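You operate a simulated robot arm through the tools that you are given. There is no shell and no other tool. Be economical: measure what you need, move in short steps, check, and stop when the job is done.

You run a simulated two-armed robot. Do the job below in one go: nothing can be reset, and whatever is moved stays where it is left.

## Task
Clear the nutcracker off the pull-out board, wax the board and push it in.
Fine: screw nutcracker on top of the sideboard; wax from the wax tin, yellow round pad, back after. A coat counts when it lies all over at full strength: go over it till it gets no stronger.

The check looks at the end state, three seconds after you hand in, the way a careful person would. Anything else that was tipped, shoved, dropped, spilled or broken makes it a failure.

## Robot
Two 7-joint arms with two-finger parallel grippers on one trunk, on a base that drives. Base frame: it is fixed to the floor where the robot stands at the start and does not move with it; the origin is under the middle of the robot, x ahead of it, y to its left, z up; the surface under the hand at the start is at about z = 0.816. Units: m, degrees, N and s.
The left shoulder is at the start at [0.02, 0.138, 1.4], the right one opposite. With the tool pointing down near the work surface each hand reaches from about 0.1 to 0.36 m from the robot's upright axis, wherever it stands, measured 20 degrees to its own side. Places, roughly: pull-out board [0.5, 0, 0.8]; round pad (7x7x6 cm) [0.8, 0.2, 0.9]; top of the sideboard [0.5, 0.3, 0.8]. Payload 1.57 kg a hand.
Tool frame (each hand has its own): the origin (TCP) lies between the finger pads and is the grasp point; the fingertips stand 0.03 m ahead of it; z points along the fingers, y is the line along which they close. Largest opening 0.08 m; finger width 0.017, thickness 0.012; the body of the gripper, 0.04 by 0.082 m, starts 0.08 m behind the TCP.
Orientation is that of the tool frame in the base frame, as [roll, pitch, yaw] about the fixed x, y, z axes, in that order (R = Rz(yaw) Ry(pitch) Rx(roll)). With the fingers straight down and closing along the base's y, the tool's x points along the base's -x, its y along +y and its z along -z.

## Interface
- The arms move only by the tool jog_arm. It takes "left_rows", "right_rows" or both (then of equal length, played together; a hand with none holds still); each is a list of rows, each a list of 6 numbers: the shift along the base's x, y, z in m, then the turn, a rotation vector about the base's x, y, z in degrees. In form: [[dx, dy, dz, wx, wy, wz], ...]. A call has 1 to 10 rows; each row is the pose to reach, as a shift and turn from the pose commanded when the call began. "left_grip" and "right_grip" are, for a hand that has rows, the gripper command, from -1 (shut) to 1 (fully open), values between in proportion, set as the call begins (left out, the last holds). Rows are played at 5 a second. More than 0.05 m and 8.6 degrees between two rows, or a gripper value outside its range, and nothing of the call is played. A pose out of reach is approached as far as the arm can. The call stops where the force on the tool passes 40 N (or 10 N more than at its start, if that is more) or the arm is blocked; 0.2 s more then pass. Each finger travels about 0.045 m/s and halts on what it meets, pressing with about 21 N; the grip force reading is that of the motor and also rises with nothing between the fingers. The clock runs only during rows and for 0.2 s after the last one: add rows that repeat a pose to give the fingers time. The reply holds the time, the measured pose of the TCP, the force on the tool along the base axes, the opening and the grip force, in the units named above and with some noise, with the torque about the TCP (base axes, N m) and any sound that the robot's microphone picked up.
- Cameras (640 x 400 px; columns grow to the right, rows downward): "scene" is now at [0.1567, 0.0471, 1.253]; the picture's right is [0.64, -0.77, 0.00], its down [-0.63, -0.52, -0.57] and it looks along [0.44, 0.37, -0.82] (base axes); focal length 214 px, centre (320, 200). "left" rides on the left gripper at [0.072, 0.007, -0.122] in its tool frame; the picture's right is [-0.09, 1.00, 0.00], its down [-0.84, -0.08, -0.54] and it looks along [-0.54, -0.05, 0.84] (tool axes); focal length 238 px, centre (320, 200). "right" rides on the right gripper at [0.072, -0.007, -0.122] in its tool frame; the picture's right is [0.09, 1.00, 0.00], its down [-0.84, 0.08, -0.54] and it looks along [-0.54, 0.05, 0.84] (tool axes); focal length 238 px, centre (320, 200). There is no depth. A picture from a camera that has moved, and an enlarged one, comes with that camera's place and axes in the base frame and with its lens.
- camera(camera): a new picture of that camera. It takes no simulated time.
- lift_body(by): slides the trunk up (or, below 0, down) by that many m; the arms and the scene camera ride with it, the base frame stays. It gives what a move gives, with no picture.
- steer(legs): drives the robot by 1 to 6 legs, each [ahead, left, turn to the left] in m, m and degrees, along the robot's own axes; the way and the turn of a leg run together, so that a leg with both is an arc; at most 1.5 m and 180 degrees a leg. The arms and the cameras ride along, it lands a little off, and it stops where it bumps. It gives what a move gives.
- head_to(pan, tilt): turns the head with the scene camera to pan (to the left, within 60 degrees either way) and tilt (down, from -29 to 69), counted from straight ahead of the robot. It gives what a move gives.
- inspect(camera, box): a new picture of the part [left, top, right, bottom] of that camera's present view, enlarged. It takes no simulated time.
- close_job(): hands the job in; it is judged then, once.

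Work in short steps. Places have to be worked out from the pictures, the camera data and where the tool is seen: move nearer, look again, correct. Check each grasp and each placing, and mend what went wrong. You have 120 turns and 108 pictures in all, those below and enlarged ones among them. Open the grippers and draw the arms clear of the work before you hand the job in, unless the task says otherwise; then end with one line.

The tools are called after "Emit:" as a command line: name --argument value ..., lists and objects as JSON in quotes. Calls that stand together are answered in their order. jog_arm: Moves the arms, as the interface text tells. Its arguments: {"type":"object","properties":{"left_rows":{"type":"array","items":{"type":"array","items":{"type":"number"}}},"left_grip":{"type":"number"},"right_rows":{"type":"array","items":{"type":"array","items":{"type":"number"}}},"right_grip":{"type":"number"}},"required":[]} The other tools are called the same way: lift_body (by) slides the trunk up or down; steer (legs) drives the base; head_to (pan, tilt) turns the head that bears the scene camera; camera (camera) takes a picture; inspect (camera, box) takes an enlarged picture of a part of a camera's view; close_job () hands the job in.

At the start:

```text
time_s: 0.0
left_position: [0.3396, 0.1994, 1.122]
left_tcp_rot: [-180.0, 0.0, -179.8]
left_ft_force: [0.2, 1.9, 0.2]
left_torque: [0.0, -0.02, 0.01]
left_gripper_width: 0.0798
left_gripper_force: 0.0
right_position: [0.3599, -0.1251, 1.1235]
right_tcp_rot: [180.0, 0.1, -180.0]
right_ft_force: [-0.6, 1.0, 0.1]
right_torque: [0.0, 0.0, -0.01]
right_gripper_width: 0.0799
right_gripper_force: 0.0
trunk travel left (down, up): [-0.775, 0.465]
robot x, y, heading: [-0.0012, 0.0042, 0.0]
head pan, tilt: [39.8, 55.0]
```

scene: 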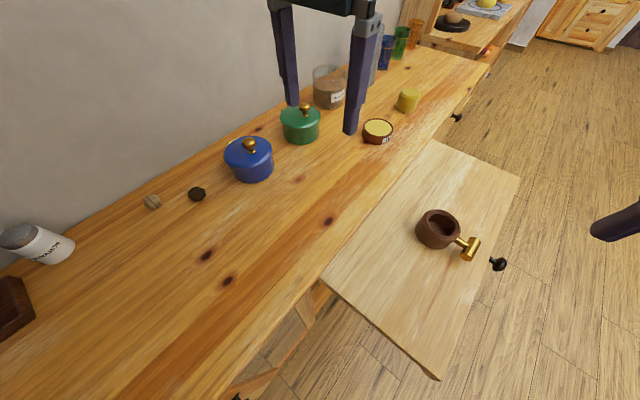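
right: 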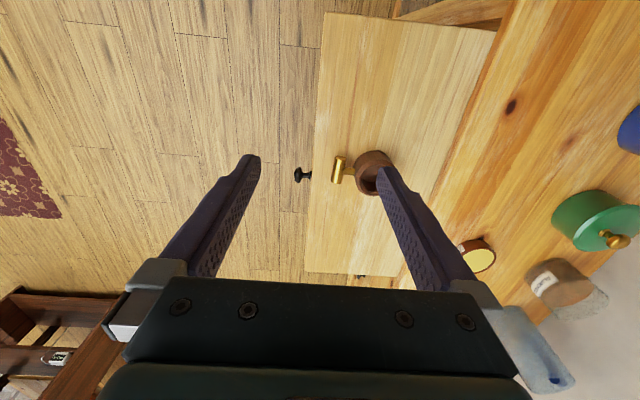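
left: 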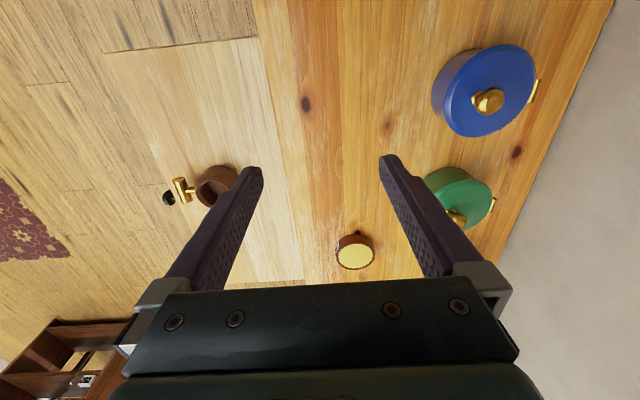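

I'll look closely at the tin, pad and nutcracker before moving.

Emit:
inspect --camera "scene" --box '[300, 20, 540, 170]'

Emit:
inspect --camera "scene" --box '[380, 180, 540, 280]'

```text
2.67 times, centred on (420, 95) of scene
camera zoom: at [0.1567, 0.0471, 1.253], right [0.64, -0.77, 0.0], down [-0.63, -0.52, -0.57], along [0.44, 0.37, -0.82], focal length 572 px, centre (53, 480)
```

zoom: 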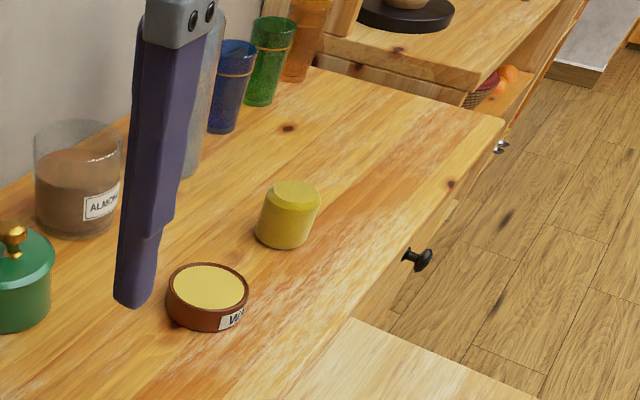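

```text
4.00 times, centred on (460, 230) of scene
camera zoom: at [0.1567, 0.0471, 1.253], right [0.64, -0.77, 0.0], down [-0.63, -0.52, -0.57], along [0.44, 0.37, -0.82], focal length 858 px, centre (-240, 80)
```

zoom: 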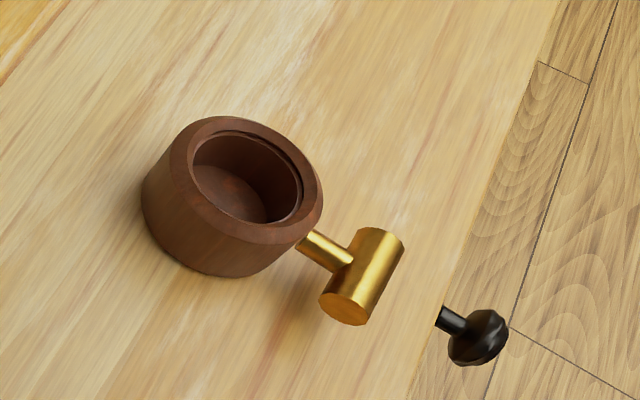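

The pad stands on the sideboard behind the tin; the board sticks out toward -y. I'll look around to know the free floor.

Emit:
head_to --pan 0 --tilt 45

Emit:
camera --camera "scene"

Emit:
head_to --pan -60 --tilt 45

Emit:
camera --camera "scene"

```text
time_s: 1.1
left_position: [0.3389, 0.1999, 1.1222]
left_tcp_rot: [180.0, 0.0, -179.9]
left_ft_force: [-0.3, 1.1, -0.3]
left_torque: [0.0, 0.01, 0.01]
left_gripper_width: 0.0801
left_gripper_force: 0.1
right_position: [0.3599, -0.124, 1.1253]
right_tcp_rot: [180.0, 0.1, 180.0]
right_ft_force: [-0.6, -0.5, -0.5]
right_torque: [0.02, -0.01, -0.01]
right_gripper_width: 0.0801
right_gripper_force: 0.0
trunk travel left (down, up): [-0.775, 0.465]
robot x, y, heading: [0.0012, 0.0002, 0.0]
head pan, tilt: [0.0, 45.0]
```

```text
102 pictures are left
camera scene: at [0.1826, 0.0011, 1.2664], right [0.0, -1.0, 0.0], down [-0.71, 0.0, -0.71], along [0.71, 0.0, -0.71], focal length 214 px, centre (320, 200)
```

scene: 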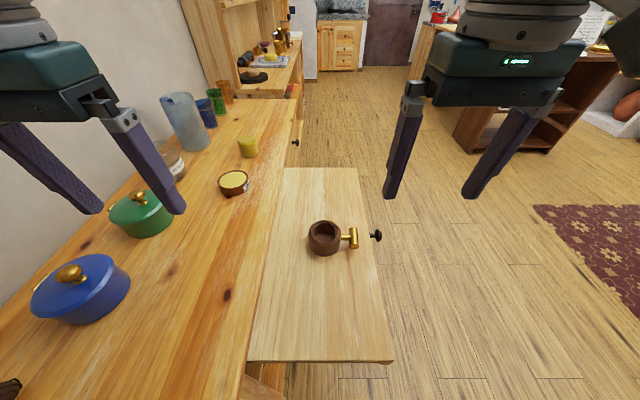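

```text
time_s: 2.4
left_position: [0.3381, 0.2006, 1.1221]
left_tcp_rot: [180.0, 0.0, -179.9]
left_ft_force: [0.7, -0.4, 0.0]
left_torque: [0.02, 0.02, -0.02]
left_gripper_width: 0.08
left_gripper_force: 0.1
right_position: [0.3608, -0.1239, 1.1238]
right_tcp_rot: [-180.0, 0.0, -179.9]
right_ft_force: [-1.0, -0.7, -1.1]
right_torque: [0.02, 0.0, 0.0]
right_gripper_width: 0.08
right_gripper_force: 0.0
trunk travel left (down, up): [-0.775, 0.465]
robot x, y, heading: [0.0014, -0.0013, -0.1]
head pan, tilt: [-60.0, 45.0]
```

```text
101 pictures are left
camera scene: at [0.142, -0.0694, 1.2664], right [-0.87, -0.5, 0.0], down [-0.35, 0.61, -0.71], along [0.35, -0.61, -0.71], focal length 214 px, centre (320, 200)
```

scene: 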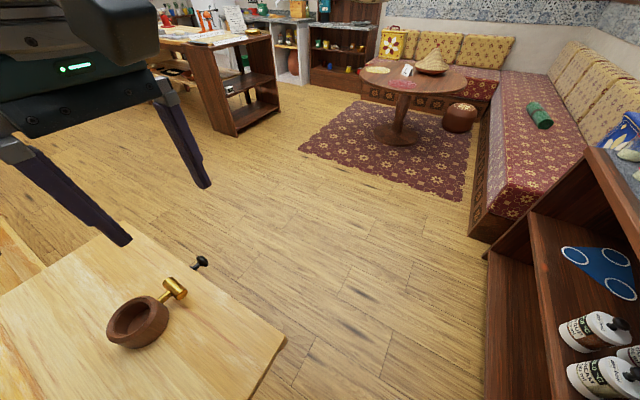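

Floor to the south of the board is free. I'll drive to stand south of the board facing the sideboard (heading 90), about 0.5 m off.

Emit:
steer --legs '[[0, -0.45, 0], [0.45, 0, 0], [0, 0, 90]]'

Emit:
head_to --pan 0 --tilt 60

Emit:
camera --camera "scene"

```text
time_s: 11.2
left_position: [0.2457, -0.1147, 1.1218]
left_tcp_rot: [180.0, 0.1, -89.4]
left_ft_force: [-0.3, -0.6, -0.4]
left_torque: [0.01, 0.03, -0.02]
left_gripper_width: 0.0802
left_gripper_force: 0.2
right_position: [0.5683, -0.0915, 1.1242]
right_tcp_rot: [179.9, 0.0, -89.5]
right_ft_force: [0.1, -0.6, 0.1]
right_torque: [0.0, 0.02, -0.01]
right_gripper_width: 0.08
right_gripper_force: 0.0
trunk travel left (down, up): [-0.775, 0.465]
robot x, y, heading: [0.4467, -0.4514, 90.5]
head pan, tilt: [-60.0, 45.0]
```

```text
time_s: 12.5
left_position: [0.2457, -0.1152, 1.1229]
left_tcp_rot: [180.0, 0.0, -89.5]
left_ft_force: [-0.4, -0.3, 0.6]
left_torque: [0.02, 0.01, -0.03]
left_gripper_width: 0.0799
left_gripper_force: 0.1
right_position: [0.5691, -0.091, 1.1239]
right_tcp_rot: [-180.0, 0.0, -89.6]
right_ft_force: [0.0, 0.2, -0.9]
right_torque: [0.0, -0.01, 0.02]
right_gripper_width: 0.0799
right_gripper_force: 0.0
trunk travel left (down, up): [-0.775, 0.465]
robot x, y, heading: [0.4475, -0.4493, 90.4]
head pan, tilt: [0.0, 60.0]
```

```text
100 pictures are left
camera scene: at [0.4474, -0.2843, 1.2469], right [1.0, 0.01, 0.0], down [0.01, -0.87, -0.5], along [0.0, 0.5, -0.87], focal length 214 px, centre (320, 200)
```

scene: 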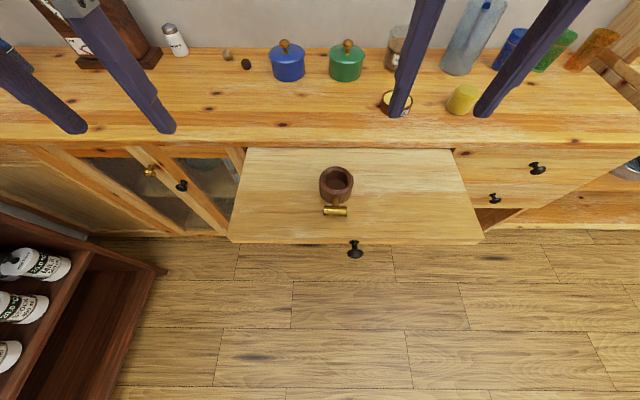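

View is clear: cup ≈ (0.487, 0.0), board x 0.245–0.81, y −0.13…0.13, pad ≈ (0.84,0.26), tin ≈ (0.69,0.29). I'll shift right so the left hand faces the cup, come closer a bit, and lower the trunk to gain reach.

Emit:
steer --legs '[[0.1, -0.13, -0.5]]'

Emit:
lift_body --by -0.12

Emit:
camera --camera "left"

Emit:
camera --camera "scene"

```text
time_s: 14.0
left_position: [0.377, -0.0129, 1.1215]
left_tcp_rot: [-180.0, -0.1, -89.8]
left_ft_force: [-0.3, -0.9, -0.8]
left_torque: [0.0, -0.02, -0.04]
left_gripper_width: 0.08
left_gripper_force: 0.1
right_position: [0.7007, 0.01, 1.1245]
right_tcp_rot: [-180.0, 0.1, -90.1]
right_ft_force: [1.2, -0.7, 0.4]
right_torque: [0.04, 0.03, 0.01]
right_gripper_width: 0.0799
right_gripper_force: 0.0
trunk travel left (down, up): [-0.775, 0.465]
robot x, y, heading: [0.577, -0.3503, 89.8]
head pan, tilt: [0.0, 60.0]
```

```text
time_s: 15.5
left_position: [0.3766, -0.0114, 1.0015]
left_tcp_rot: [-180.0, -0.1, -89.9]
left_ft_force: [0.0, 0.3, 0.7]
left_torque: [0.01, -0.01, 0.03]
left_gripper_width: 0.0803
left_gripper_force: 0.1
right_position: [0.7012, 0.009, 1.0045]
right_tcp_rot: [-180.0, 0.0, -90.1]
right_ft_force: [1.0, -0.2, 0.0]
right_torque: [0.01, -0.01, -0.01]
right_gripper_width: 0.08
right_gripper_force: 0.2
trunk travel left (down, up): [-0.655, 0.585]
robot x, y, heading: [0.5786, -0.3521, 90.0]
head pan, tilt: [0.0, 60.0]
```

```text
99 pictures are left
camera left: at [0.3704, -0.0843, 1.1248], right [-1.0, 0.09, 0.0], down [0.08, 0.84, 0.54], along [0.05, 0.54, -0.84], focal length 238 px, centre (320, 200)
```

left: 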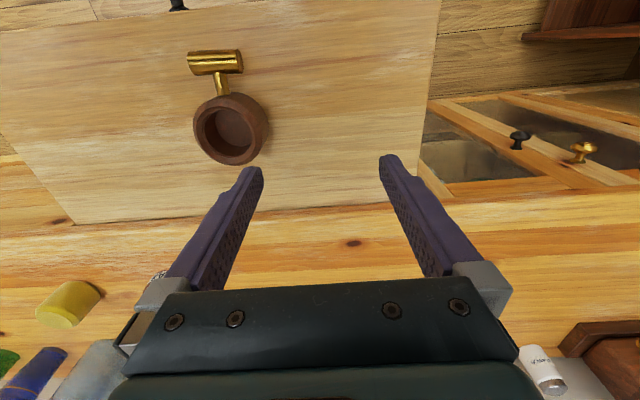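

```text
98 pictures are left
camera scene: at [0.5782, -0.1831, 1.1269], right [1.0, 0.0, 0.0], down [0.0, -0.87, -0.5], along [0.0, 0.5, -0.87], focal length 214 px, centre (320, 200)
```

scene: 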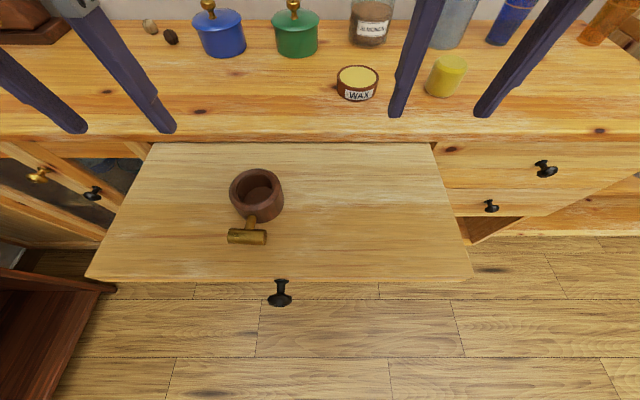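

Cup rim centre ≈ (0.482, 0.0), rim z ≈ 0.85, diameter ≈ 0.085 (too wide to straddle), so I'll pinch its −x wall with one finger inside. First hover there with the gripper half open.

Emit:
jog_arm --left_rows '[[0.035, 0.005, -0.03, 0, 0, 0], [0.07, 0.01, -0.06, 0, 0, 0], [0.07, 0.01, -0.07, 0, 0, 0], [0.07, 0.01, -0.07, 0, 0, 0]]' --left_grip 0.1

Emit:
camera --camera "left"

Emit:
camera --camera "scene"

```text
time_s: 16.5
left_position: [0.4448, -0.0001, 0.932]
left_tcp_rot: [180.0, -0.1, -89.8]
left_ft_force: [1.2, -0.3, -0.7]
left_torque: [-0.01, -0.01, 0.02]
left_gripper_width: 0.0439
left_gripper_force: 0.0
right_position: [0.7012, 0.0097, 1.0034]
right_tcp_rot: [180.0, 0.0, -90.0]
right_ft_force: [0.1, -0.3, -0.2]
right_torque: [0.01, 0.01, 0.0]
right_gripper_width: 0.0801
right_gripper_force: 0.0
trunk travel left (down, up): [-0.655, 0.585]
robot x, y, heading: [0.5751, -0.3533, 90.0]
head pan, tilt: [0.0, 60.0]
```

```text
97 pictures are left
camera left: at [0.4394, -0.0734, 1.0544], right [-1.0, 0.09, 0.0], down [0.08, 0.84, 0.54], along [0.05, 0.54, -0.84], focal length 238 px, centre (320, 200)
```

left: 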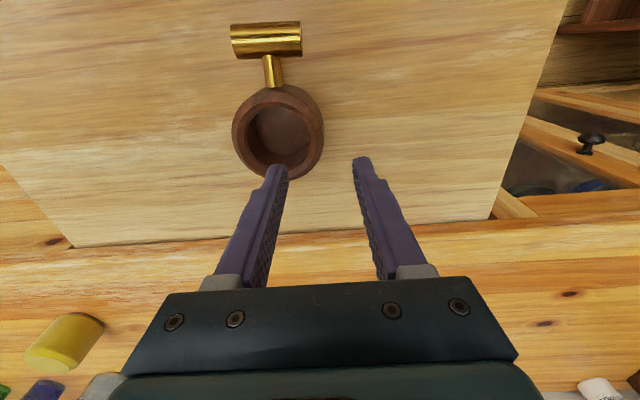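

```text
96 pictures are left
camera scene: at [0.5782, -0.1831, 1.1269], right [1.0, 0.0, 0.0], down [0.0, -0.87, -0.5], along [0.0, 0.5, -0.87], focal length 214 px, centre (320, 200)
```

scene: 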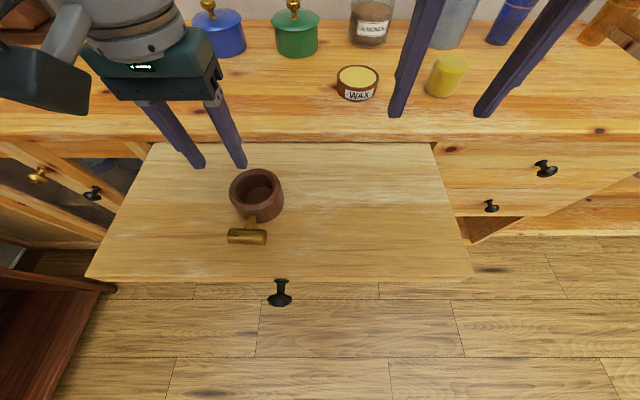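

Cup centre refined to ≈ (0.482, −0.010), wall at x ≈ 0.450. I align and lower so the tips just enter the cup, then check.

Emit:
jog_arm --left_rows '[[0.006, -0.01, 0, 0, 0, 0], [0.006, -0.01, -0.03, 0, 0, 0], [0.006, -0.01, -0.06, 0, 0, 0], [0.006, -0.01, -0.06, 0, 0, 0]]'

Emit:
camera --camera "left"

Emit:
inspect --camera "scene" --box '[160, 120, 320, 270]'

```text
time_s: 17.5
left_position: [0.4513, -0.011, 0.8729]
left_tcp_rot: [179.9, 0.0, -90.0]
left_ft_force: [-0.1, 0.1, -0.5]
left_torque: [0.01, 0.01, 0.02]
left_gripper_width: 0.0442
left_gripper_force: 0.1
right_position: [0.7004, 0.0096, 1.0039]
right_tcp_rot: [-180.0, -0.1, -90.0]
right_ft_force: [-0.5, -0.4, 0.4]
right_torque: [0.0, 0.01, 0.0]
right_gripper_width: 0.08
right_gripper_force: 0.0
trunk travel left (down, up): [-0.655, 0.585]
robot x, y, heading: [0.5772, -0.35, 89.7]
head pan, tilt: [0.0, 60.0]
```

```text
95 pictures are left
camera left: at [0.4455, -0.0835, 0.9954], right [-1.0, 0.09, 0.0], down [0.08, 0.84, 0.54], along [0.05, 0.54, -0.84], focal length 238 px, centre (320, 200)
```

left: 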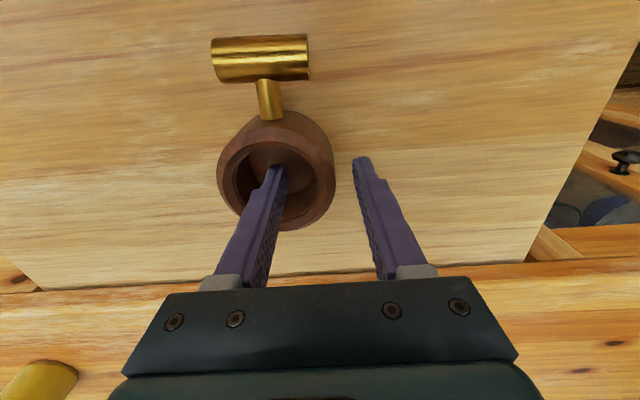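

```text
2.67 times, centred on (240, 195) of scene
camera zoom: at [0.5782, -0.1831, 1.1269], right [1.0, 0.0, 0.0], down [0.0, -0.87, -0.5], along [0.0, 0.5, -0.87], focal length 572 px, centre (533, 213)
```

zoom: 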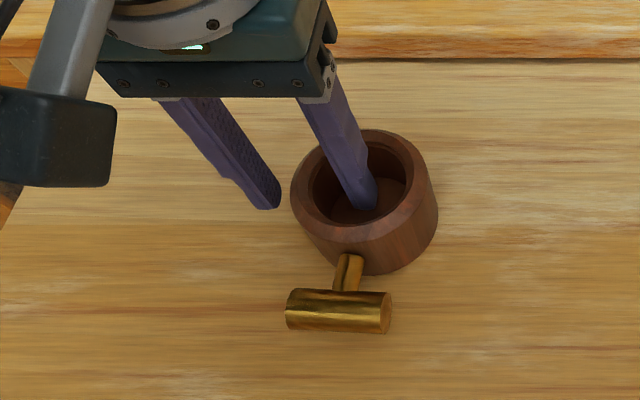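

The inner finger is inside the cup and the other outside the wall. Lower 18 mm more, then close and wait.

Emit:
jog_arm --left_rows '[[0, 0, -0.01, 0, 0, 0], [0, 0, -0.018, 0, 0, 0]]'

Emit:
jog_arm --left_rows '[[0, 0, 0, 0, 0, 0], [0, 0, 0, 0, 0, 0], [0, 0, 0, 0, 0, 0], [0, 0, 0, 0, 0, 0]]' --left_grip -1

Emit:
camera --camera "left"

```text
time_s: 18.1
left_position: [0.4523, -0.0087, 0.858]
left_tcp_rot: [-179.9, 0.2, -89.9]
left_ft_force: [-0.8, -2.7, 21.6]
left_torque: [-0.1, -0.52, -0.07]
left_gripper_width: 0.0433
left_gripper_force: 0.0
right_position: [0.6997, 0.0102, 1.0058]
right_tcp_rot: [-180.0, 0.2, -90.0]
right_ft_force: [-0.4, 0.2, -0.9]
right_torque: [0.01, 0.02, 0.04]
right_gripper_width: 0.0799
right_gripper_force: 0.0
trunk travel left (down, up): [-0.655, 0.585]
robot x, y, heading: [0.5746, -0.3481, 90.1]
head pan, tilt: [0.0, 60.0]
```

```text
time_s: 19.0
left_position: [0.4521, -0.0081, 0.8573]
left_tcp_rot: [180.0, 0.5, -89.8]
left_ft_force: [-3.5, 0.4, 17.0]
left_torque: [-0.46, 0.02, -0.17]
left_gripper_width: 0.0118
left_gripper_force: 21.0
right_position: [0.6994, 0.0107, 1.0042]
right_tcp_rot: [179.9, 0.1, -90.0]
right_ft_force: [0.0, 0.3, -0.4]
right_torque: [-0.01, -0.02, -0.02]
right_gripper_width: 0.0802
right_gripper_force: 0.0
trunk travel left (down, up): [-0.655, 0.585]
robot x, y, heading: [0.5772, -0.3521, 90.0]
head pan, tilt: [0.0, 60.0]
stopped in row 4 (left hand): the force on the tool passed its limit at 41 N (the readings are from after the stop); the commanded pose is now the measured one
```

```text
93 pictures are left
camera left: at [0.4455, -0.081, 0.9801], right [-1.0, 0.09, 0.0], down [0.07, 0.83, 0.55], along [0.05, 0.55, -0.84], focal length 238 px, centre (320, 200)
```

left: 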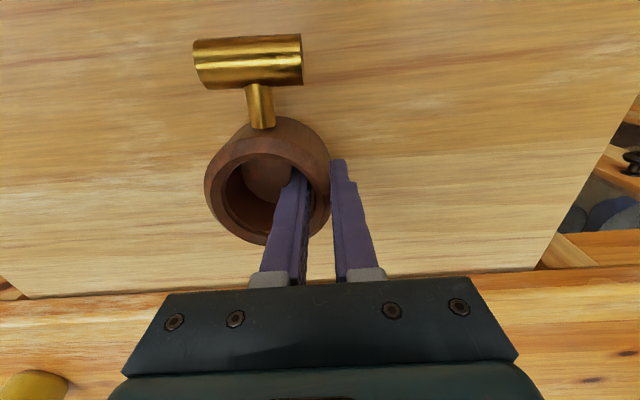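

Gripped the 12 mm wall (the tip touched the cup floor at z≈0.828). Lift 8 cm and check.

Emit:
jog_arm --left_rows '[[0, 0, 0.01, 0, 0, 0], [0, 0, 0.03, 0, 0, 0], [0, 0, 0.055, 0, 0, 0], [0, 0, 0.08, 0, 0, 0], [0, 0, 0.08, 0, 0, 0]]'

Emit:
camera --camera "scene"

```text
time_s: 20.2
left_position: [0.4533, -0.0102, 0.9371]
left_tcp_rot: [180.0, 0.2, -89.9]
left_ft_force: [0.2, 0.3, 0.1]
left_torque: [-0.02, -0.01, 0.02]
left_gripper_width: 0.0002
left_gripper_force: 21.4
right_position: [0.7013, 0.0095, 1.0053]
right_tcp_rot: [-179.9, 0.1, -89.9]
right_ft_force: [-0.1, -0.4, -0.2]
right_torque: [-0.05, 0.02, 0.02]
right_gripper_width: 0.0801
right_gripper_force: 0.0
trunk travel left (down, up): [-0.655, 0.585]
robot x, y, heading: [0.5771, -0.3529, 90.0]
head pan, tilt: [0.0, 60.0]
```

```text
92 pictures are left
camera scene: at [0.5781, -0.1831, 1.1269], right [1.0, 0.0, 0.0], down [0.0, -0.87, -0.5], along [0.0, 0.5, -0.87], focal length 214 px, centre (320, 200)
```

scene: 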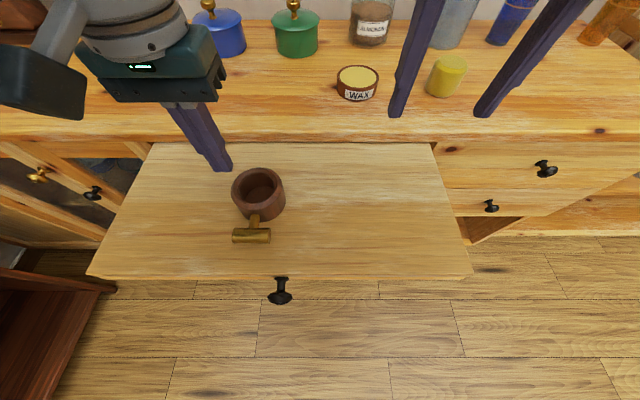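

It slipped: the cup is shallow inside (floor z≈0.828), so only the bevelled rim was pinched. I'll measure the outer diameter accurately to see if I can straddle it.

Emit:
inspect --camera "left" --box '[180, 0, 400, 200]'

Emit:
inspect --camera "scene" --box '[200, 140, 320, 260]'

```text
2.00 times, centred on (290, 100) of left
camera zoom: at [0.4465, -0.0828, 1.0593], right [-1.0, 0.09, 0.0], down [0.08, 0.84, 0.54], along [0.05, 0.54, -0.84], focal length 477 px, centre (380, 400)
```

zoom: 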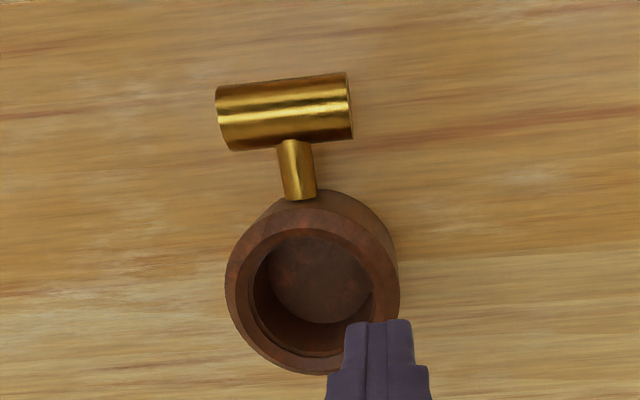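

```text
3.33 times, centred on (260, 200) of scene
camera zoom: at [0.5781, -0.1831, 1.1269], right [1.0, 0.0, 0.0], down [0.0, -0.87, -0.5], along [0.0, 0.5, -0.87], focal length 715 px, centre (520, 200)
```

zoom: 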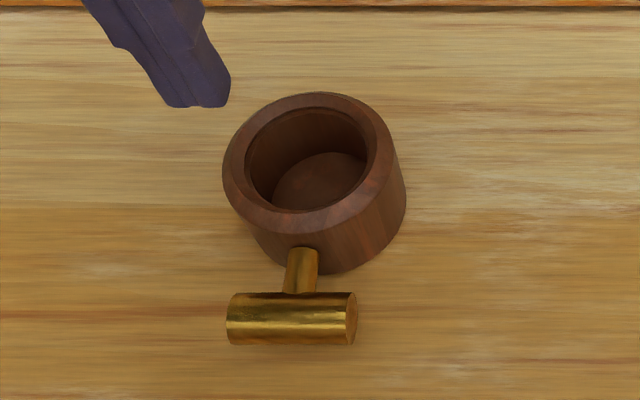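

Rim z ≈ 0.855, outer diameter ≈ 0.077, centre (0.483, −0.010) in both views; the bevel should help guide. I'll straddle it with fully open fingers and lower until just above the rim.

Emit:
jog_arm --left_rows '[[0.0, 0, 0, 0, 0, 0], [0.0297, 0, 0, 0, 0, 0], [0.0297, 0, -0.03, 0, 0, 0], [0.0297, 0, -0.045, 0, 0, 0], [0.0297, 0, -0.045, 0, 0, 0]]' --left_grip 1

Emit:
camera --camera "left"

Emit:
inspect --camera "scene" --box '[200, 140, 320, 260]'

```text
time_s: 21.4
left_position: [0.4823, -0.0079, 0.8931]
left_tcp_rot: [179.9, 0.6, -89.9]
left_ft_force: [-3.3, -1.1, 34.1]
left_torque: [0.0, 1.39, 0.04]
left_gripper_width: 0.0798
left_gripper_force: 0.1
right_position: [0.6988, 0.0108, 1.0052]
right_tcp_rot: [179.9, 0.1, -90.1]
right_ft_force: [0.6, -0.1, -0.4]
right_torque: [0.03, 0.02, 0.0]
right_gripper_width: 0.0801
right_gripper_force: 0.0
trunk travel left (down, up): [-0.655, 0.585]
robot x, y, heading: [0.5737, -0.3509, 90.0]
head pan, tilt: [0.0, 60.0]
```

```text
89 pictures are left
camera left: at [0.4744, -0.0805, 1.0151], right [-1.0, 0.09, 0.0], down [0.08, 0.83, 0.55], along [0.05, 0.55, -0.83], focal length 238 px, centre (320, 200)
```

left: 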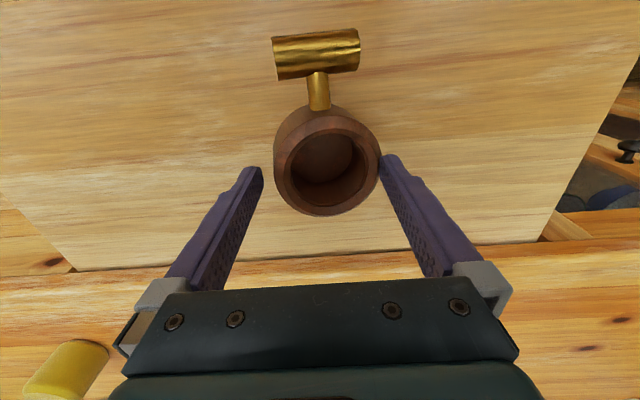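

```text
3.33 times, centred on (260, 200) of scene
camera zoom: at [0.577, -0.1816, 1.1278], right [1.0, 0.0, 0.0], down [0.0, -0.86, -0.5], along [0.0, 0.5, -0.86], focal length 715 px, centre (520, 200)
```

zoom: 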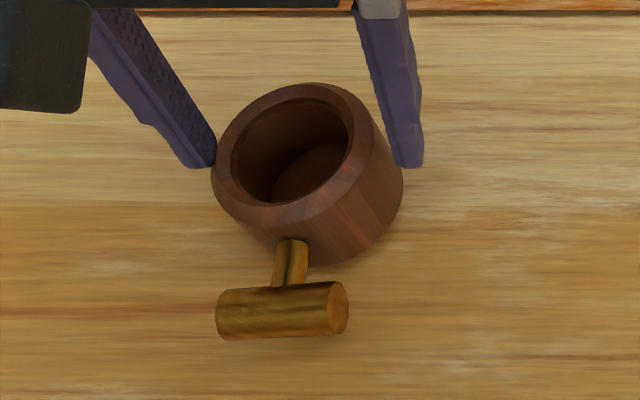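

The −x finger is resting on the rim (force up 34 N), rim top ≈ 0.863. Raise 4 cm and re-measure.

Emit:
jog_arm --left_rows '[[0, 0, 0.02, 0, 0, 0], [0, 0, 0.04, 0, 0, 0], [0, 0, 0.04, 0, 0, 0]]'

Emit:
inspect --camera "left" --box '[220, 0, 440, 200]'

Emit:
inspect --camera "scene" --box '[200, 140, 320, 260]'

```text
time_s: 22.2
left_position: [0.4817, -0.0108, 0.9316]
left_tcp_rot: [180.0, 0.1, -89.8]
left_ft_force: [-0.2, -0.5, -0.6]
left_torque: [0.0, -0.03, 0.01]
left_gripper_width: 0.0797
left_gripper_force: 0.0
right_position: [0.7002, 0.0093, 1.0051]
right_tcp_rot: [180.0, 0.0, -90.0]
right_ft_force: [0.6, 0.0, -0.1]
right_torque: [0.02, 0.02, -0.01]
right_gripper_width: 0.0799
right_gripper_force: 0.1
trunk travel left (down, up): [-0.655, 0.585]
robot x, y, heading: [0.5781, -0.3527, 90.0]
head pan, tilt: [0.0, 60.0]
```

```text
2.00 times, centred on (330, 100) of left
camera zoom: at [0.4757, -0.0831, 1.0543], right [-1.0, 0.09, 0.0], down [0.08, 0.84, 0.54], along [0.05, 0.54, -0.84], focal length 477 px, centre (300, 400)
```

zoom: 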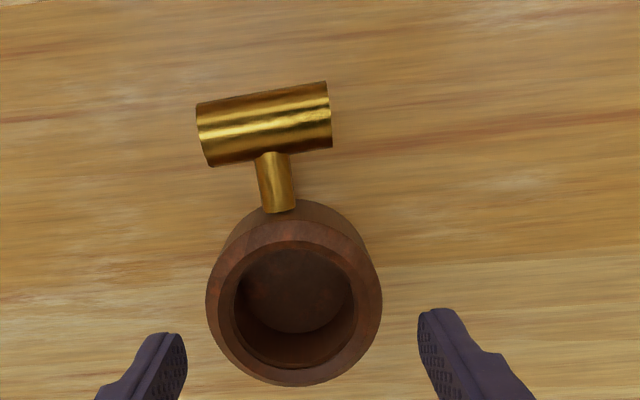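

```text
3.33 times, centred on (260, 200) of scene
camera zoom: at [0.5781, -0.1831, 1.1269], right [1.0, 0.0, 0.0], down [0.0, -0.87, -0.5], along [0.0, 0.5, -0.87], focal length 715 px, centre (520, 200)
```

zoom: 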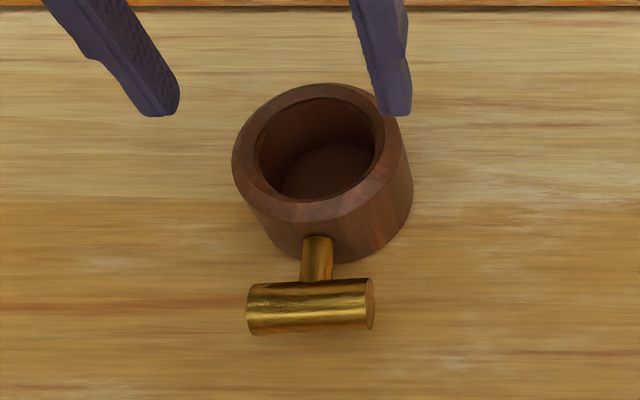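

Contact nudged the cup to ≈ (0.4855, −0.006); nothing else changed. Retry the straddle with better centring, with small downward steps to feel which side touches.

Emit:
jog_arm --left_rows '[[0.0038, 0.005, 0, 0, 0, 0], [0.0038, 0.005, -0.025, 0, 0, 0], [0.0038, 0.005, -0.035, 0, 0, 0], [0.0038, 0.005, -0.04, 0, 0, 0], [0.0038, 0.005, -0.044, 0, 0, 0]]'

Emit:
camera --camera "left"

```text
time_s: 23.4
left_position: [0.4861, -0.0058, 0.8864]
left_tcp_rot: [180.0, 0.2, -89.7]
left_ft_force: [-0.2, -0.6, 0.1]
left_torque: [0.01, -0.01, -0.03]
left_gripper_width: 0.0801
left_gripper_force: 0.0
right_position: [0.7007, 0.0099, 1.0052]
right_tcp_rot: [-180.0, 0.0, -90.1]
right_ft_force: [-0.3, 0.2, -0.3]
right_torque: [0.01, 0.01, -0.01]
right_gripper_width: 0.0802
right_gripper_force: 0.1
trunk travel left (down, up): [-0.655, 0.585]
robot x, y, heading: [0.581, -0.3498, 90.0]
head pan, tilt: [0.0, 60.0]
```

```text
85 pictures are left
camera left: at [0.4796, -0.0779, 1.0093], right [-1.0, 0.09, 0.0], down [0.08, 0.84, 0.55], along [0.05, 0.54, -0.84], focal length 238 px, centre (320, 200)
```

left: 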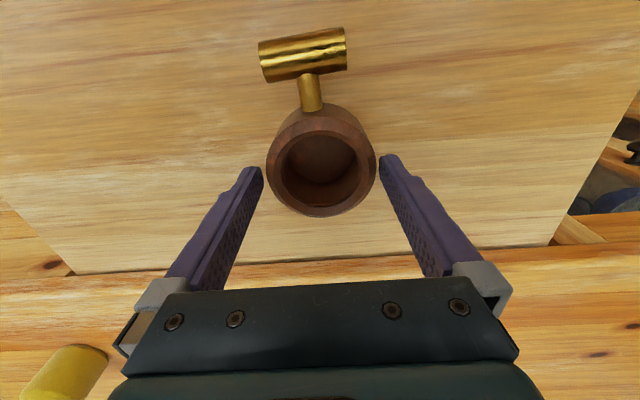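

No contact with tips at 0.856 and clear gaps on both sides. Continue down.

Emit:
jog_arm --left_rows '[[0, 0, -0.008, 0, 0, 0], [0, 0, -0.016, 0, 0, 0], [0, 0, -0.024, 0, 0, 0], [0, 0, -0.032, 0, 0, 0], [0, 0, -0.04, 0, 0, 0]]'

Emit:
camera --camera "left"

```text
time_s: 24.6
left_position: [0.4865, 0.0025, 0.8588]
left_tcp_rot: [-179.9, 1.3, -89.9]
left_ft_force: [-0.9, -1.2, 21.4]
left_torque: [-0.02, 0.89, 0.01]
left_gripper_width: 0.0801
left_gripper_force: 0.1
right_position: [0.6997, 0.0101, 1.0054]
right_tcp_rot: [179.9, 0.1, -90.0]
right_ft_force: [0.0, -1.0, -0.9]
right_torque: [0.01, -0.01, 0.03]
right_gripper_width: 0.0801
right_gripper_force: 0.0
trunk travel left (down, up): [-0.655, 0.585]
robot x, y, heading: [0.5744, -0.3495, 90.0]
head pan, tilt: [0.0, 60.0]
stopped in row 5 (left hand): the force on the tool passed its limit at 48 N (the readings are from after the stop); the commanded pose is now the measured one
```

```text
84 pictures are left
camera left: at [0.4795, -0.0727, 0.9787], right [-1.0, 0.09, 0.0], down [0.08, 0.82, 0.56], along [0.05, 0.56, -0.83], focal length 238 px, centre (320, 200)
```

left: 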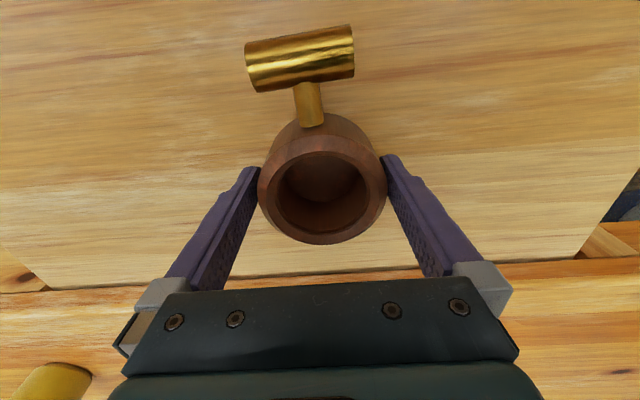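

The −x finger touches something with tips at 0.829; I'll look from the scene camera to judge how the fingers sit relative to the cup.

Emit:
inspect --camera "scene" --box '[200, 140, 320, 260]'

Emit:
inspect --camera "right" --box '[320, 0, 640, 200]'

```text
3.33 times, centred on (260, 200) of scene
camera zoom: at [0.5774, -0.1821, 1.1274], right [1.0, 0.0, 0.0], down [0.0, -0.87, -0.5], along [0.0, 0.5, -0.87], focal length 715 px, centre (520, 200)
```

zoom: 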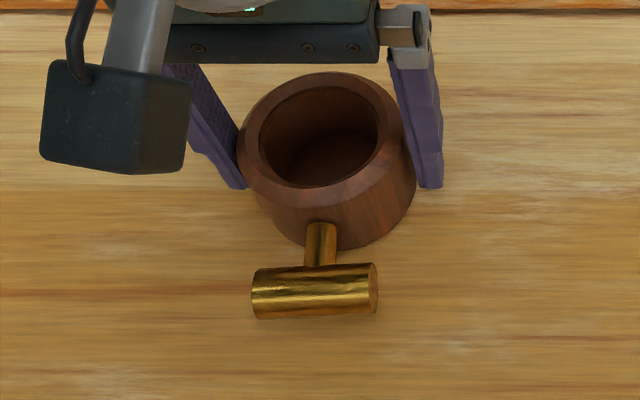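

```text
2.00 times, centred on (480, 100) of right
camera zoom: at [0.7072, -0.0609, 1.1259], right [-1.0, -0.09, 0.0], down [-0.08, 0.84, 0.54], along [-0.05, 0.54, -0.84], focal length 477 px, centre (0, 400)
```

zoom: 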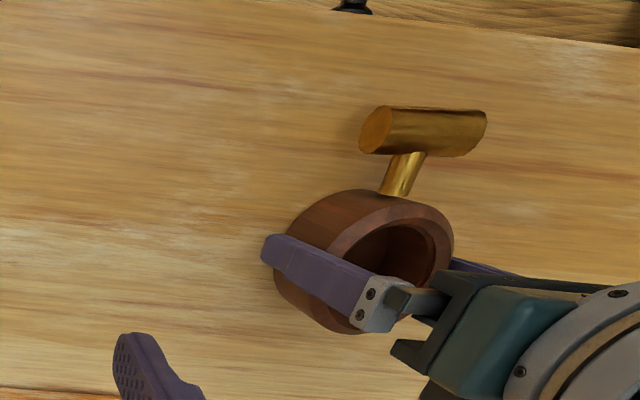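

Both views show the fingers straddling the cup well down its sides. Close now.

Emit:
jog_arm --left_rows '[[0, 0, 0.002, 0, 0, 0], [0, 0, 0.002, 0, 0, 0], [0, 0, 0.002, 0, 0, 0]]' --left_grip -1

Emit:
inspect --camera "scene" --box '[200, 140, 320, 260]'

```text
time_s: 25.4
left_position: [0.4868, 0.0011, 0.8582]
left_tcp_rot: [-179.9, 0.9, -90.0]
left_ft_force: [0.9, 1.6, 21.4]
left_torque: [0.06, 0.83, -0.06]
left_gripper_width: 0.0761
left_gripper_force: 20.6
right_position: [0.7002, 0.0104, 1.0045]
right_tcp_rot: [-180.0, 0.2, -89.9]
right_ft_force: [0.5, 0.2, -0.1]
right_torque: [-0.01, 0.01, 0.01]
right_gripper_width: 0.08
right_gripper_force: 0.1
trunk travel left (down, up): [-0.655, 0.585]
robot x, y, heading: [0.5766, -0.3512, 89.7]
head pan, tilt: [0.0, 60.0]
```

```text
3.33 times, centred on (260, 200) of scene
camera zoom: at [0.5778, -0.1817, 1.1273], right [1.0, 0.0, 0.0], down [0.0, -0.87, -0.5], along [0.0, 0.5, -0.87], focal length 715 px, centre (520, 200)
```

zoom: 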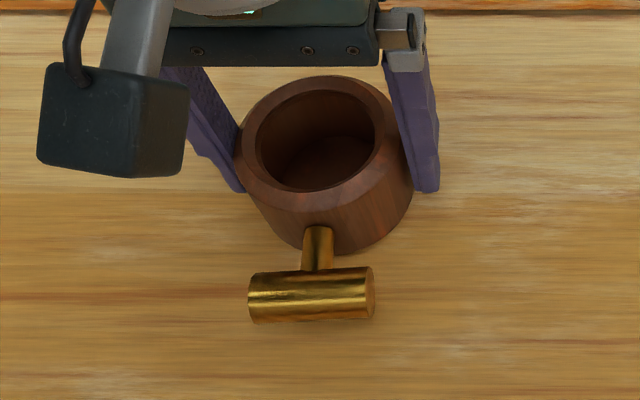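

Gripped at 76 mm width. Lift gently and check.

Emit:
jog_arm --left_rows '[[0, 0, 0.005, 0, 0, 0], [0, 0, 0.015, 0, 0, 0], [0, 0, 0.03, 0, 0, 0], [0, 0, 0.045, 0, 0, 0], [0, 0, 0.06, 0, 0, 0], [0, 0, 0.06, 0, 0, 0]]'

Emit:
camera --camera "scene"

```text
time_s: 26.8
left_position: [0.4866, -0.0009, 0.9177]
left_tcp_rot: [-179.8, 0.8, -89.9]
left_ft_force: [-0.3, -0.4, -3.4]
left_torque: [0.02, -0.03, -0.01]
left_gripper_width: 0.076
left_gripper_force: 20.9
right_position: [0.7011, 0.0087, 1.0034]
right_tcp_rot: [179.9, 0.0, -90.1]
right_ft_force: [-0.4, 0.1, -0.1]
right_torque: [0.01, -0.03, 0.02]
right_gripper_width: 0.0799
right_gripper_force: 0.1
trunk travel left (down, up): [-0.655, 0.585]
robot x, y, heading: [0.5769, -0.3514, 89.8]
head pan, tilt: [0.0, 60.0]
```

```text
80 pictures are left
camera scene: at [0.5781, -0.1833, 1.1269], right [1.0, 0.0, 0.0], down [0.0, -0.87, -0.5], along [0.0, 0.5, -0.87], focal length 214 px, centre (320, 200)
```

scene: 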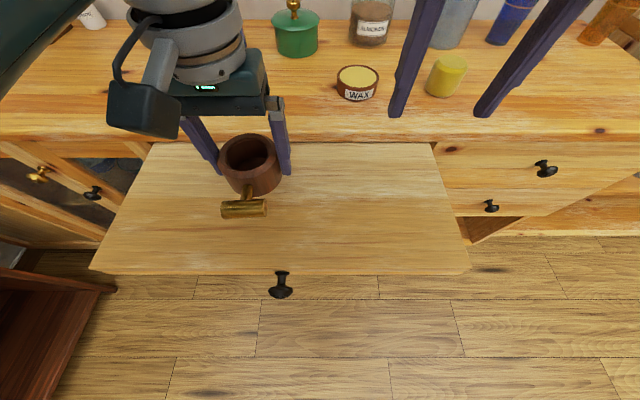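

Nutcracker is held (≈0.35 kg). Raise it, shift the base a little left, and reach over the sideboard's free front area.

Emit:
jog_arm --left_rows '[[0, 0, 0.02, 0, 0, 0], [0, 0, 0.04, 0, 0, 0], [0, 0, 0.05, 0, 0, 0]]'

Emit:
steer --legs '[[0, 0.12, 0]]'

Emit:
jog_arm --left_rows '[[0, 0.04, 0, 0, 0, 0], [0, 0.08, 0, 0, 0, 0], [0, 0.12, 0, 0, 0, 0], [0, 0.16, 0, 0, 0, 0], [0, 0.2, 0, 0, 0, 0], [0, 0.24, 0, 0, 0, 0], [0, 0.24, 0, 0, 0, 0]]'

Emit:
camera --camera "scene"

```text
time_s: 27.6
left_position: [0.487, -0.0005, 0.9656]
left_tcp_rot: [-179.8, 0.8, -89.9]
left_ft_force: [0.5, 0.2, -2.6]
left_torque: [0.05, 0.01, 0.01]
left_gripper_width: 0.0761
left_gripper_force: 20.9
right_position: [0.7007, 0.0091, 1.004]
right_tcp_rot: [-179.9, 0.0, -89.9]
right_ft_force: [-0.1, 0.1, 0.3]
right_torque: [0.0, -0.02, 0.0]
right_gripper_width: 0.0798
right_gripper_force: 0.1
trunk travel left (down, up): [-0.655, 0.585]
robot x, y, heading: [0.5716, -0.3517, 89.9]
head pan, tilt: [0.0, 60.0]
```

```text
time_s: 28.8
left_position: [0.3683, -0.0005, 0.9658]
left_tcp_rot: [-179.9, 0.7, -89.9]
left_ft_force: [-0.5, 0.2, -2.9]
left_torque: [0.05, 0.03, -0.02]
left_gripper_width: 0.0707
left_gripper_force: 21.1
right_position: [0.5825, 0.0092, 1.004]
right_tcp_rot: [180.0, -0.1, -90.0]
right_ft_force: [-0.7, -0.1, -0.1]
right_torque: [-0.01, 0.0, -0.03]
right_gripper_width: 0.08
right_gripper_force: 0.0
trunk travel left (down, up): [-0.655, 0.585]
robot x, y, heading: [0.458, -0.3523, 90.0]
head pan, tilt: [0.0, 60.0]
```

```text
time_s: 30.4
left_position: [0.3481, 0.1171, 0.9789]
left_tcp_rot: [-179.9, 0.9, -89.8]
left_ft_force: [0.0, -0.4, -3.1]
left_torque: [0.03, 0.0, 0.01]
left_gripper_width: 0.0705
left_gripper_force: 20.9
left hand out of reach, approached as far as the arm can: row 3, 4, 5, 6, 7
right_position: [0.582, 0.009, 1.0043]
right_tcp_rot: [-179.9, 0.1, -89.9]
right_ft_force: [-0.1, 0.5, 0.5]
right_torque: [0.04, 0.0, -0.02]
right_gripper_width: 0.08
right_gripper_force: 0.1
trunk travel left (down, up): [-0.655, 0.585]
robot x, y, heading: [0.457, -0.3503, 89.9]
head pan, tilt: [0.0, 60.0]
```

```text
79 pictures are left
camera scene: at [0.4592, -0.1834, 1.1269], right [1.0, 0.0, 0.0], down [0.0, -0.87, -0.5], along [0.0, 0.5, -0.87], focal length 214 px, centre (320, 200)
```

scene: 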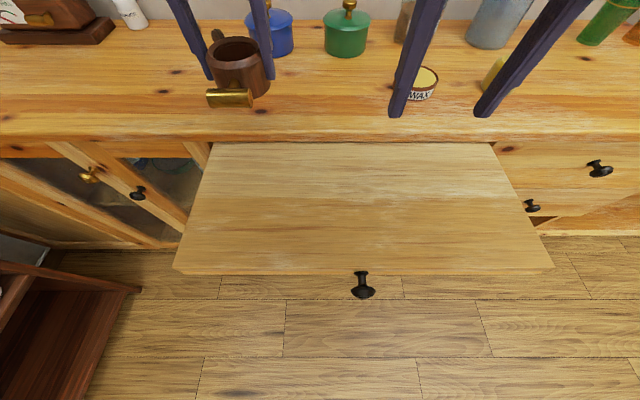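

Reach ends at ~0.47 m ahead. The free sideboard area is x 0.1–0.5, y 0.15–0.4, better reached from the west side of the board. Check the hold first since width fell to 70.5 mm.

Emit:
inspect --camera "scene" --box '[160, 0, 320, 130]'

Emit:
camera --camera "left"

```text
3.08 times, centred on (240, 65) of scene
camera zoom: at [0.4592, -0.1834, 1.1269], right [1.0, 0.0, 0.0], down [0.0, -0.87, -0.5], along [0.0, 0.5, -0.87], focal length 660 px, centre (566, 615)
```

zoom: 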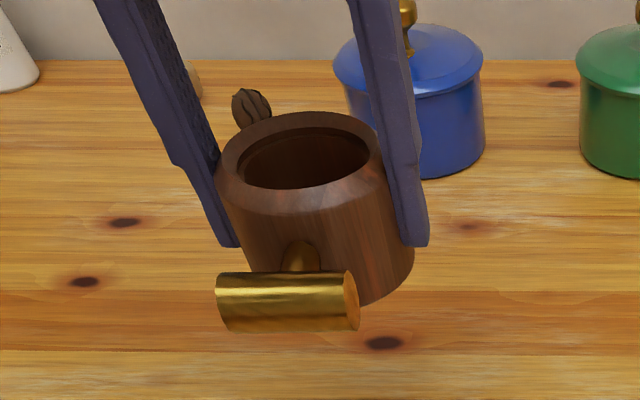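

```text
77 pictures are left
camera left: at [0.3405, 0.0433, 1.101], right [-1.0, 0.09, 0.0], down [0.08, 0.83, 0.56], along [0.05, 0.55, -0.83], focal length 238 px, centre (320, 200)
```

left: 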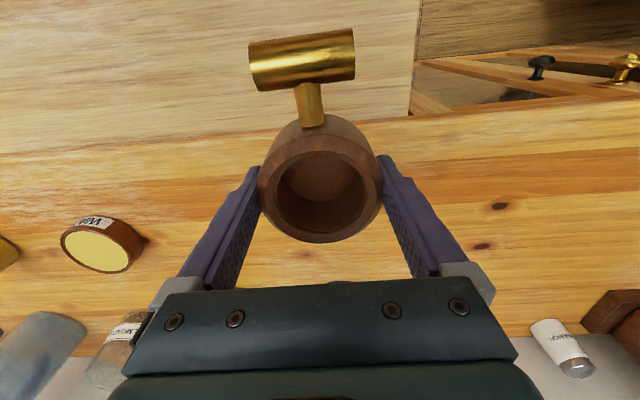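

The fingers are gripping ahead of the cup's centreline (chord), so it's creeping out. I'll set it back on the board, re-centre in y, and re-grip.

Emit:
jog_arm --left_rows '[[0, -0.03, 0, 0, 0, 0], [0.0, -0.07, 0, 0, 0, 0], [0.0, -0.11, -0.02, 0, 0, 0], [0.0, -0.12, -0.05, 0, 0, 0], [0.0, -0.12, -0.08, 0, 0, 0], [0.0, -0.12, -0.1, 0, 0, 0], [0.0, -0.12, -0.11, 0, 0, 0], [0.0, -0.12, -0.115, 0, 0, 0]]'

```text
time_s: 31.8
left_position: [0.3631, 0.0718, 0.8582]
left_tcp_rot: [-179.9, 1.7, -90.0]
left_ft_force: [-1.1, 1.1, 11.8]
left_torque: [-0.39, 0.15, -0.06]
left_gripper_width: 0.0708
left_gripper_force: 20.8
left hand out of reach, approached as far as the arm can: row 1, 2, 3, 4, 5, 6
right_position: [0.5818, 0.0106, 1.0053]
right_tcp_rot: [179.8, 0.1, -90.0]
right_ft_force: [0.3, -0.1, 0.2]
right_torque: [0.02, 0.0, 0.0]
right_gripper_width: 0.0799
right_gripper_force: 0.1
trunk travel left (down, up): [-0.655, 0.585]
robot x, y, heading: [0.4562, -0.3538, 90.1]
head pan, tilt: [0.0, 60.0]
stopped in row 6 (left hand): the force on the tool passed its limit at 60 N (the readings are from after the stop); the commanded pose is now the measured one
```

Emit:
camera --camera "scene"

Emit:
camera --camera "left"

```text
76 pictures are left
camera scene: at [0.4588, -0.1826, 1.1273], right [1.0, 0.0, 0.0], down [0.0, -0.87, -0.5], along [0.0, 0.5, -0.87], focal length 214 px, centre (320, 200)
```

scene: 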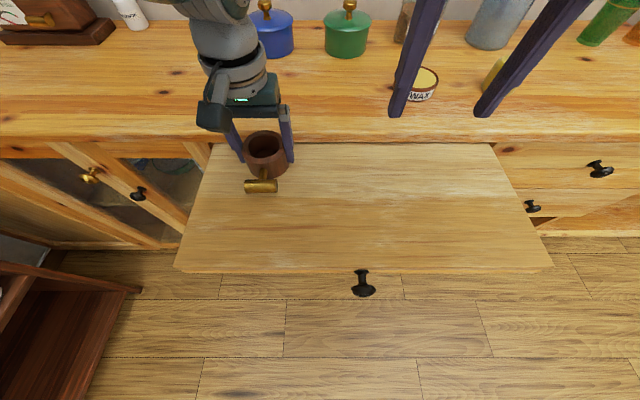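

```text
75 pictures are left
camera left: at [0.3561, -0.0044, 0.9787], right [-1.0, 0.09, 0.0], down [0.08, 0.82, 0.57], along [0.05, 0.56, -0.82], focal length 238 px, centre (320, 200)
```

left: 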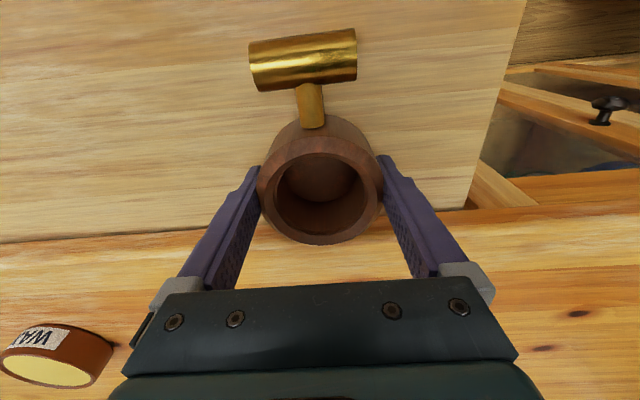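

It stands upright on the board. Open, slide 14 mm toward +y to the cup's centreline, and close again.

Emit:
jog_arm --left_rows '[[0, 0, 0.0, 0, 0, 0], [0, 0, 0.0, 0, 0, 0], [0, 0.005, 0.0, 0, 0, 0], [0, 0.01, 0.0, 0, 0, 0], [0, 0.014, 0.0, 0, 0, 0]]' --left_grip 1

Emit:
jog_arm --left_rows '[[0, 0, 0, 0, 0, 0], [0, 0, 0, 0, 0, 0], [0, 0, 0, 0, 0, 0]]' --left_grip -1

Emit:
camera --camera "left"

```text
time_s: 33.0
left_position: [0.3622, 0.0747, 0.8646]
left_tcp_rot: [-179.8, 1.3, -90.0]
left_ft_force: [-0.4, -0.2, -0.5]
left_torque: [0.0, -0.01, 0.02]
left_gripper_width: 0.08
left_gripper_force: 0.0
left hand out of reach, approached as far as the arm can: row 3, 4, 5
right_position: [0.5824, 0.0097, 1.0044]
right_tcp_rot: [180.0, 0.1, -89.9]
right_ft_force: [1.4, 0.1, -0.1]
right_torque: [-0.03, 0.01, -0.01]
right_gripper_width: 0.0799
right_gripper_force: 0.2
trunk travel left (down, up): [-0.655, 0.585]
robot x, y, heading: [0.4587, -0.3505, 89.9]
head pan, tilt: [0.0, 60.0]
```

```text
time_s: 33.8
left_position: [0.3631, 0.0745, 0.8655]
left_tcp_rot: [-179.7, 1.3, -90.1]
left_ft_force: [0.7, 1.0, -1.1]
left_torque: [0.07, 0.02, -0.05]
left_gripper_width: 0.0703
left_gripper_force: 21.3
right_position: [0.5823, 0.0086, 1.0049]
right_tcp_rot: [180.0, -0.1, -90.0]
right_ft_force: [-0.2, -0.2, -0.4]
right_torque: [0.0, 0.0, -0.04]
right_gripper_width: 0.08
right_gripper_force: 0.1
trunk travel left (down, up): [-0.655, 0.585]
robot x, y, heading: [0.4611, -0.3503, 89.9]
head pan, tilt: [0.0, 60.0]
```

```text
74 pictures are left
camera left: at [0.3561, -0.0004, 0.986], right [-1.0, 0.09, 0.0], down [0.08, 0.82, 0.56], along [0.05, 0.56, -0.83], focal length 238 px, centre (320, 200)
```

left: 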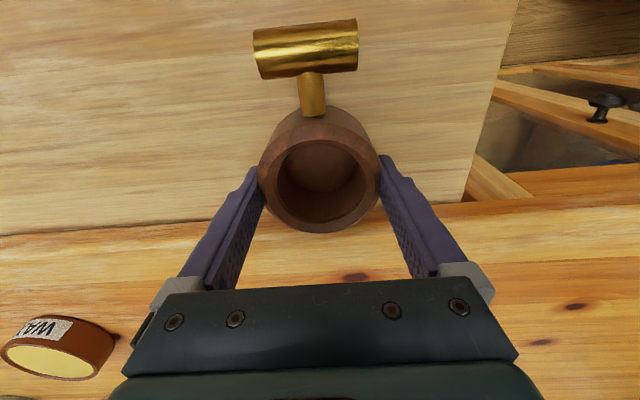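

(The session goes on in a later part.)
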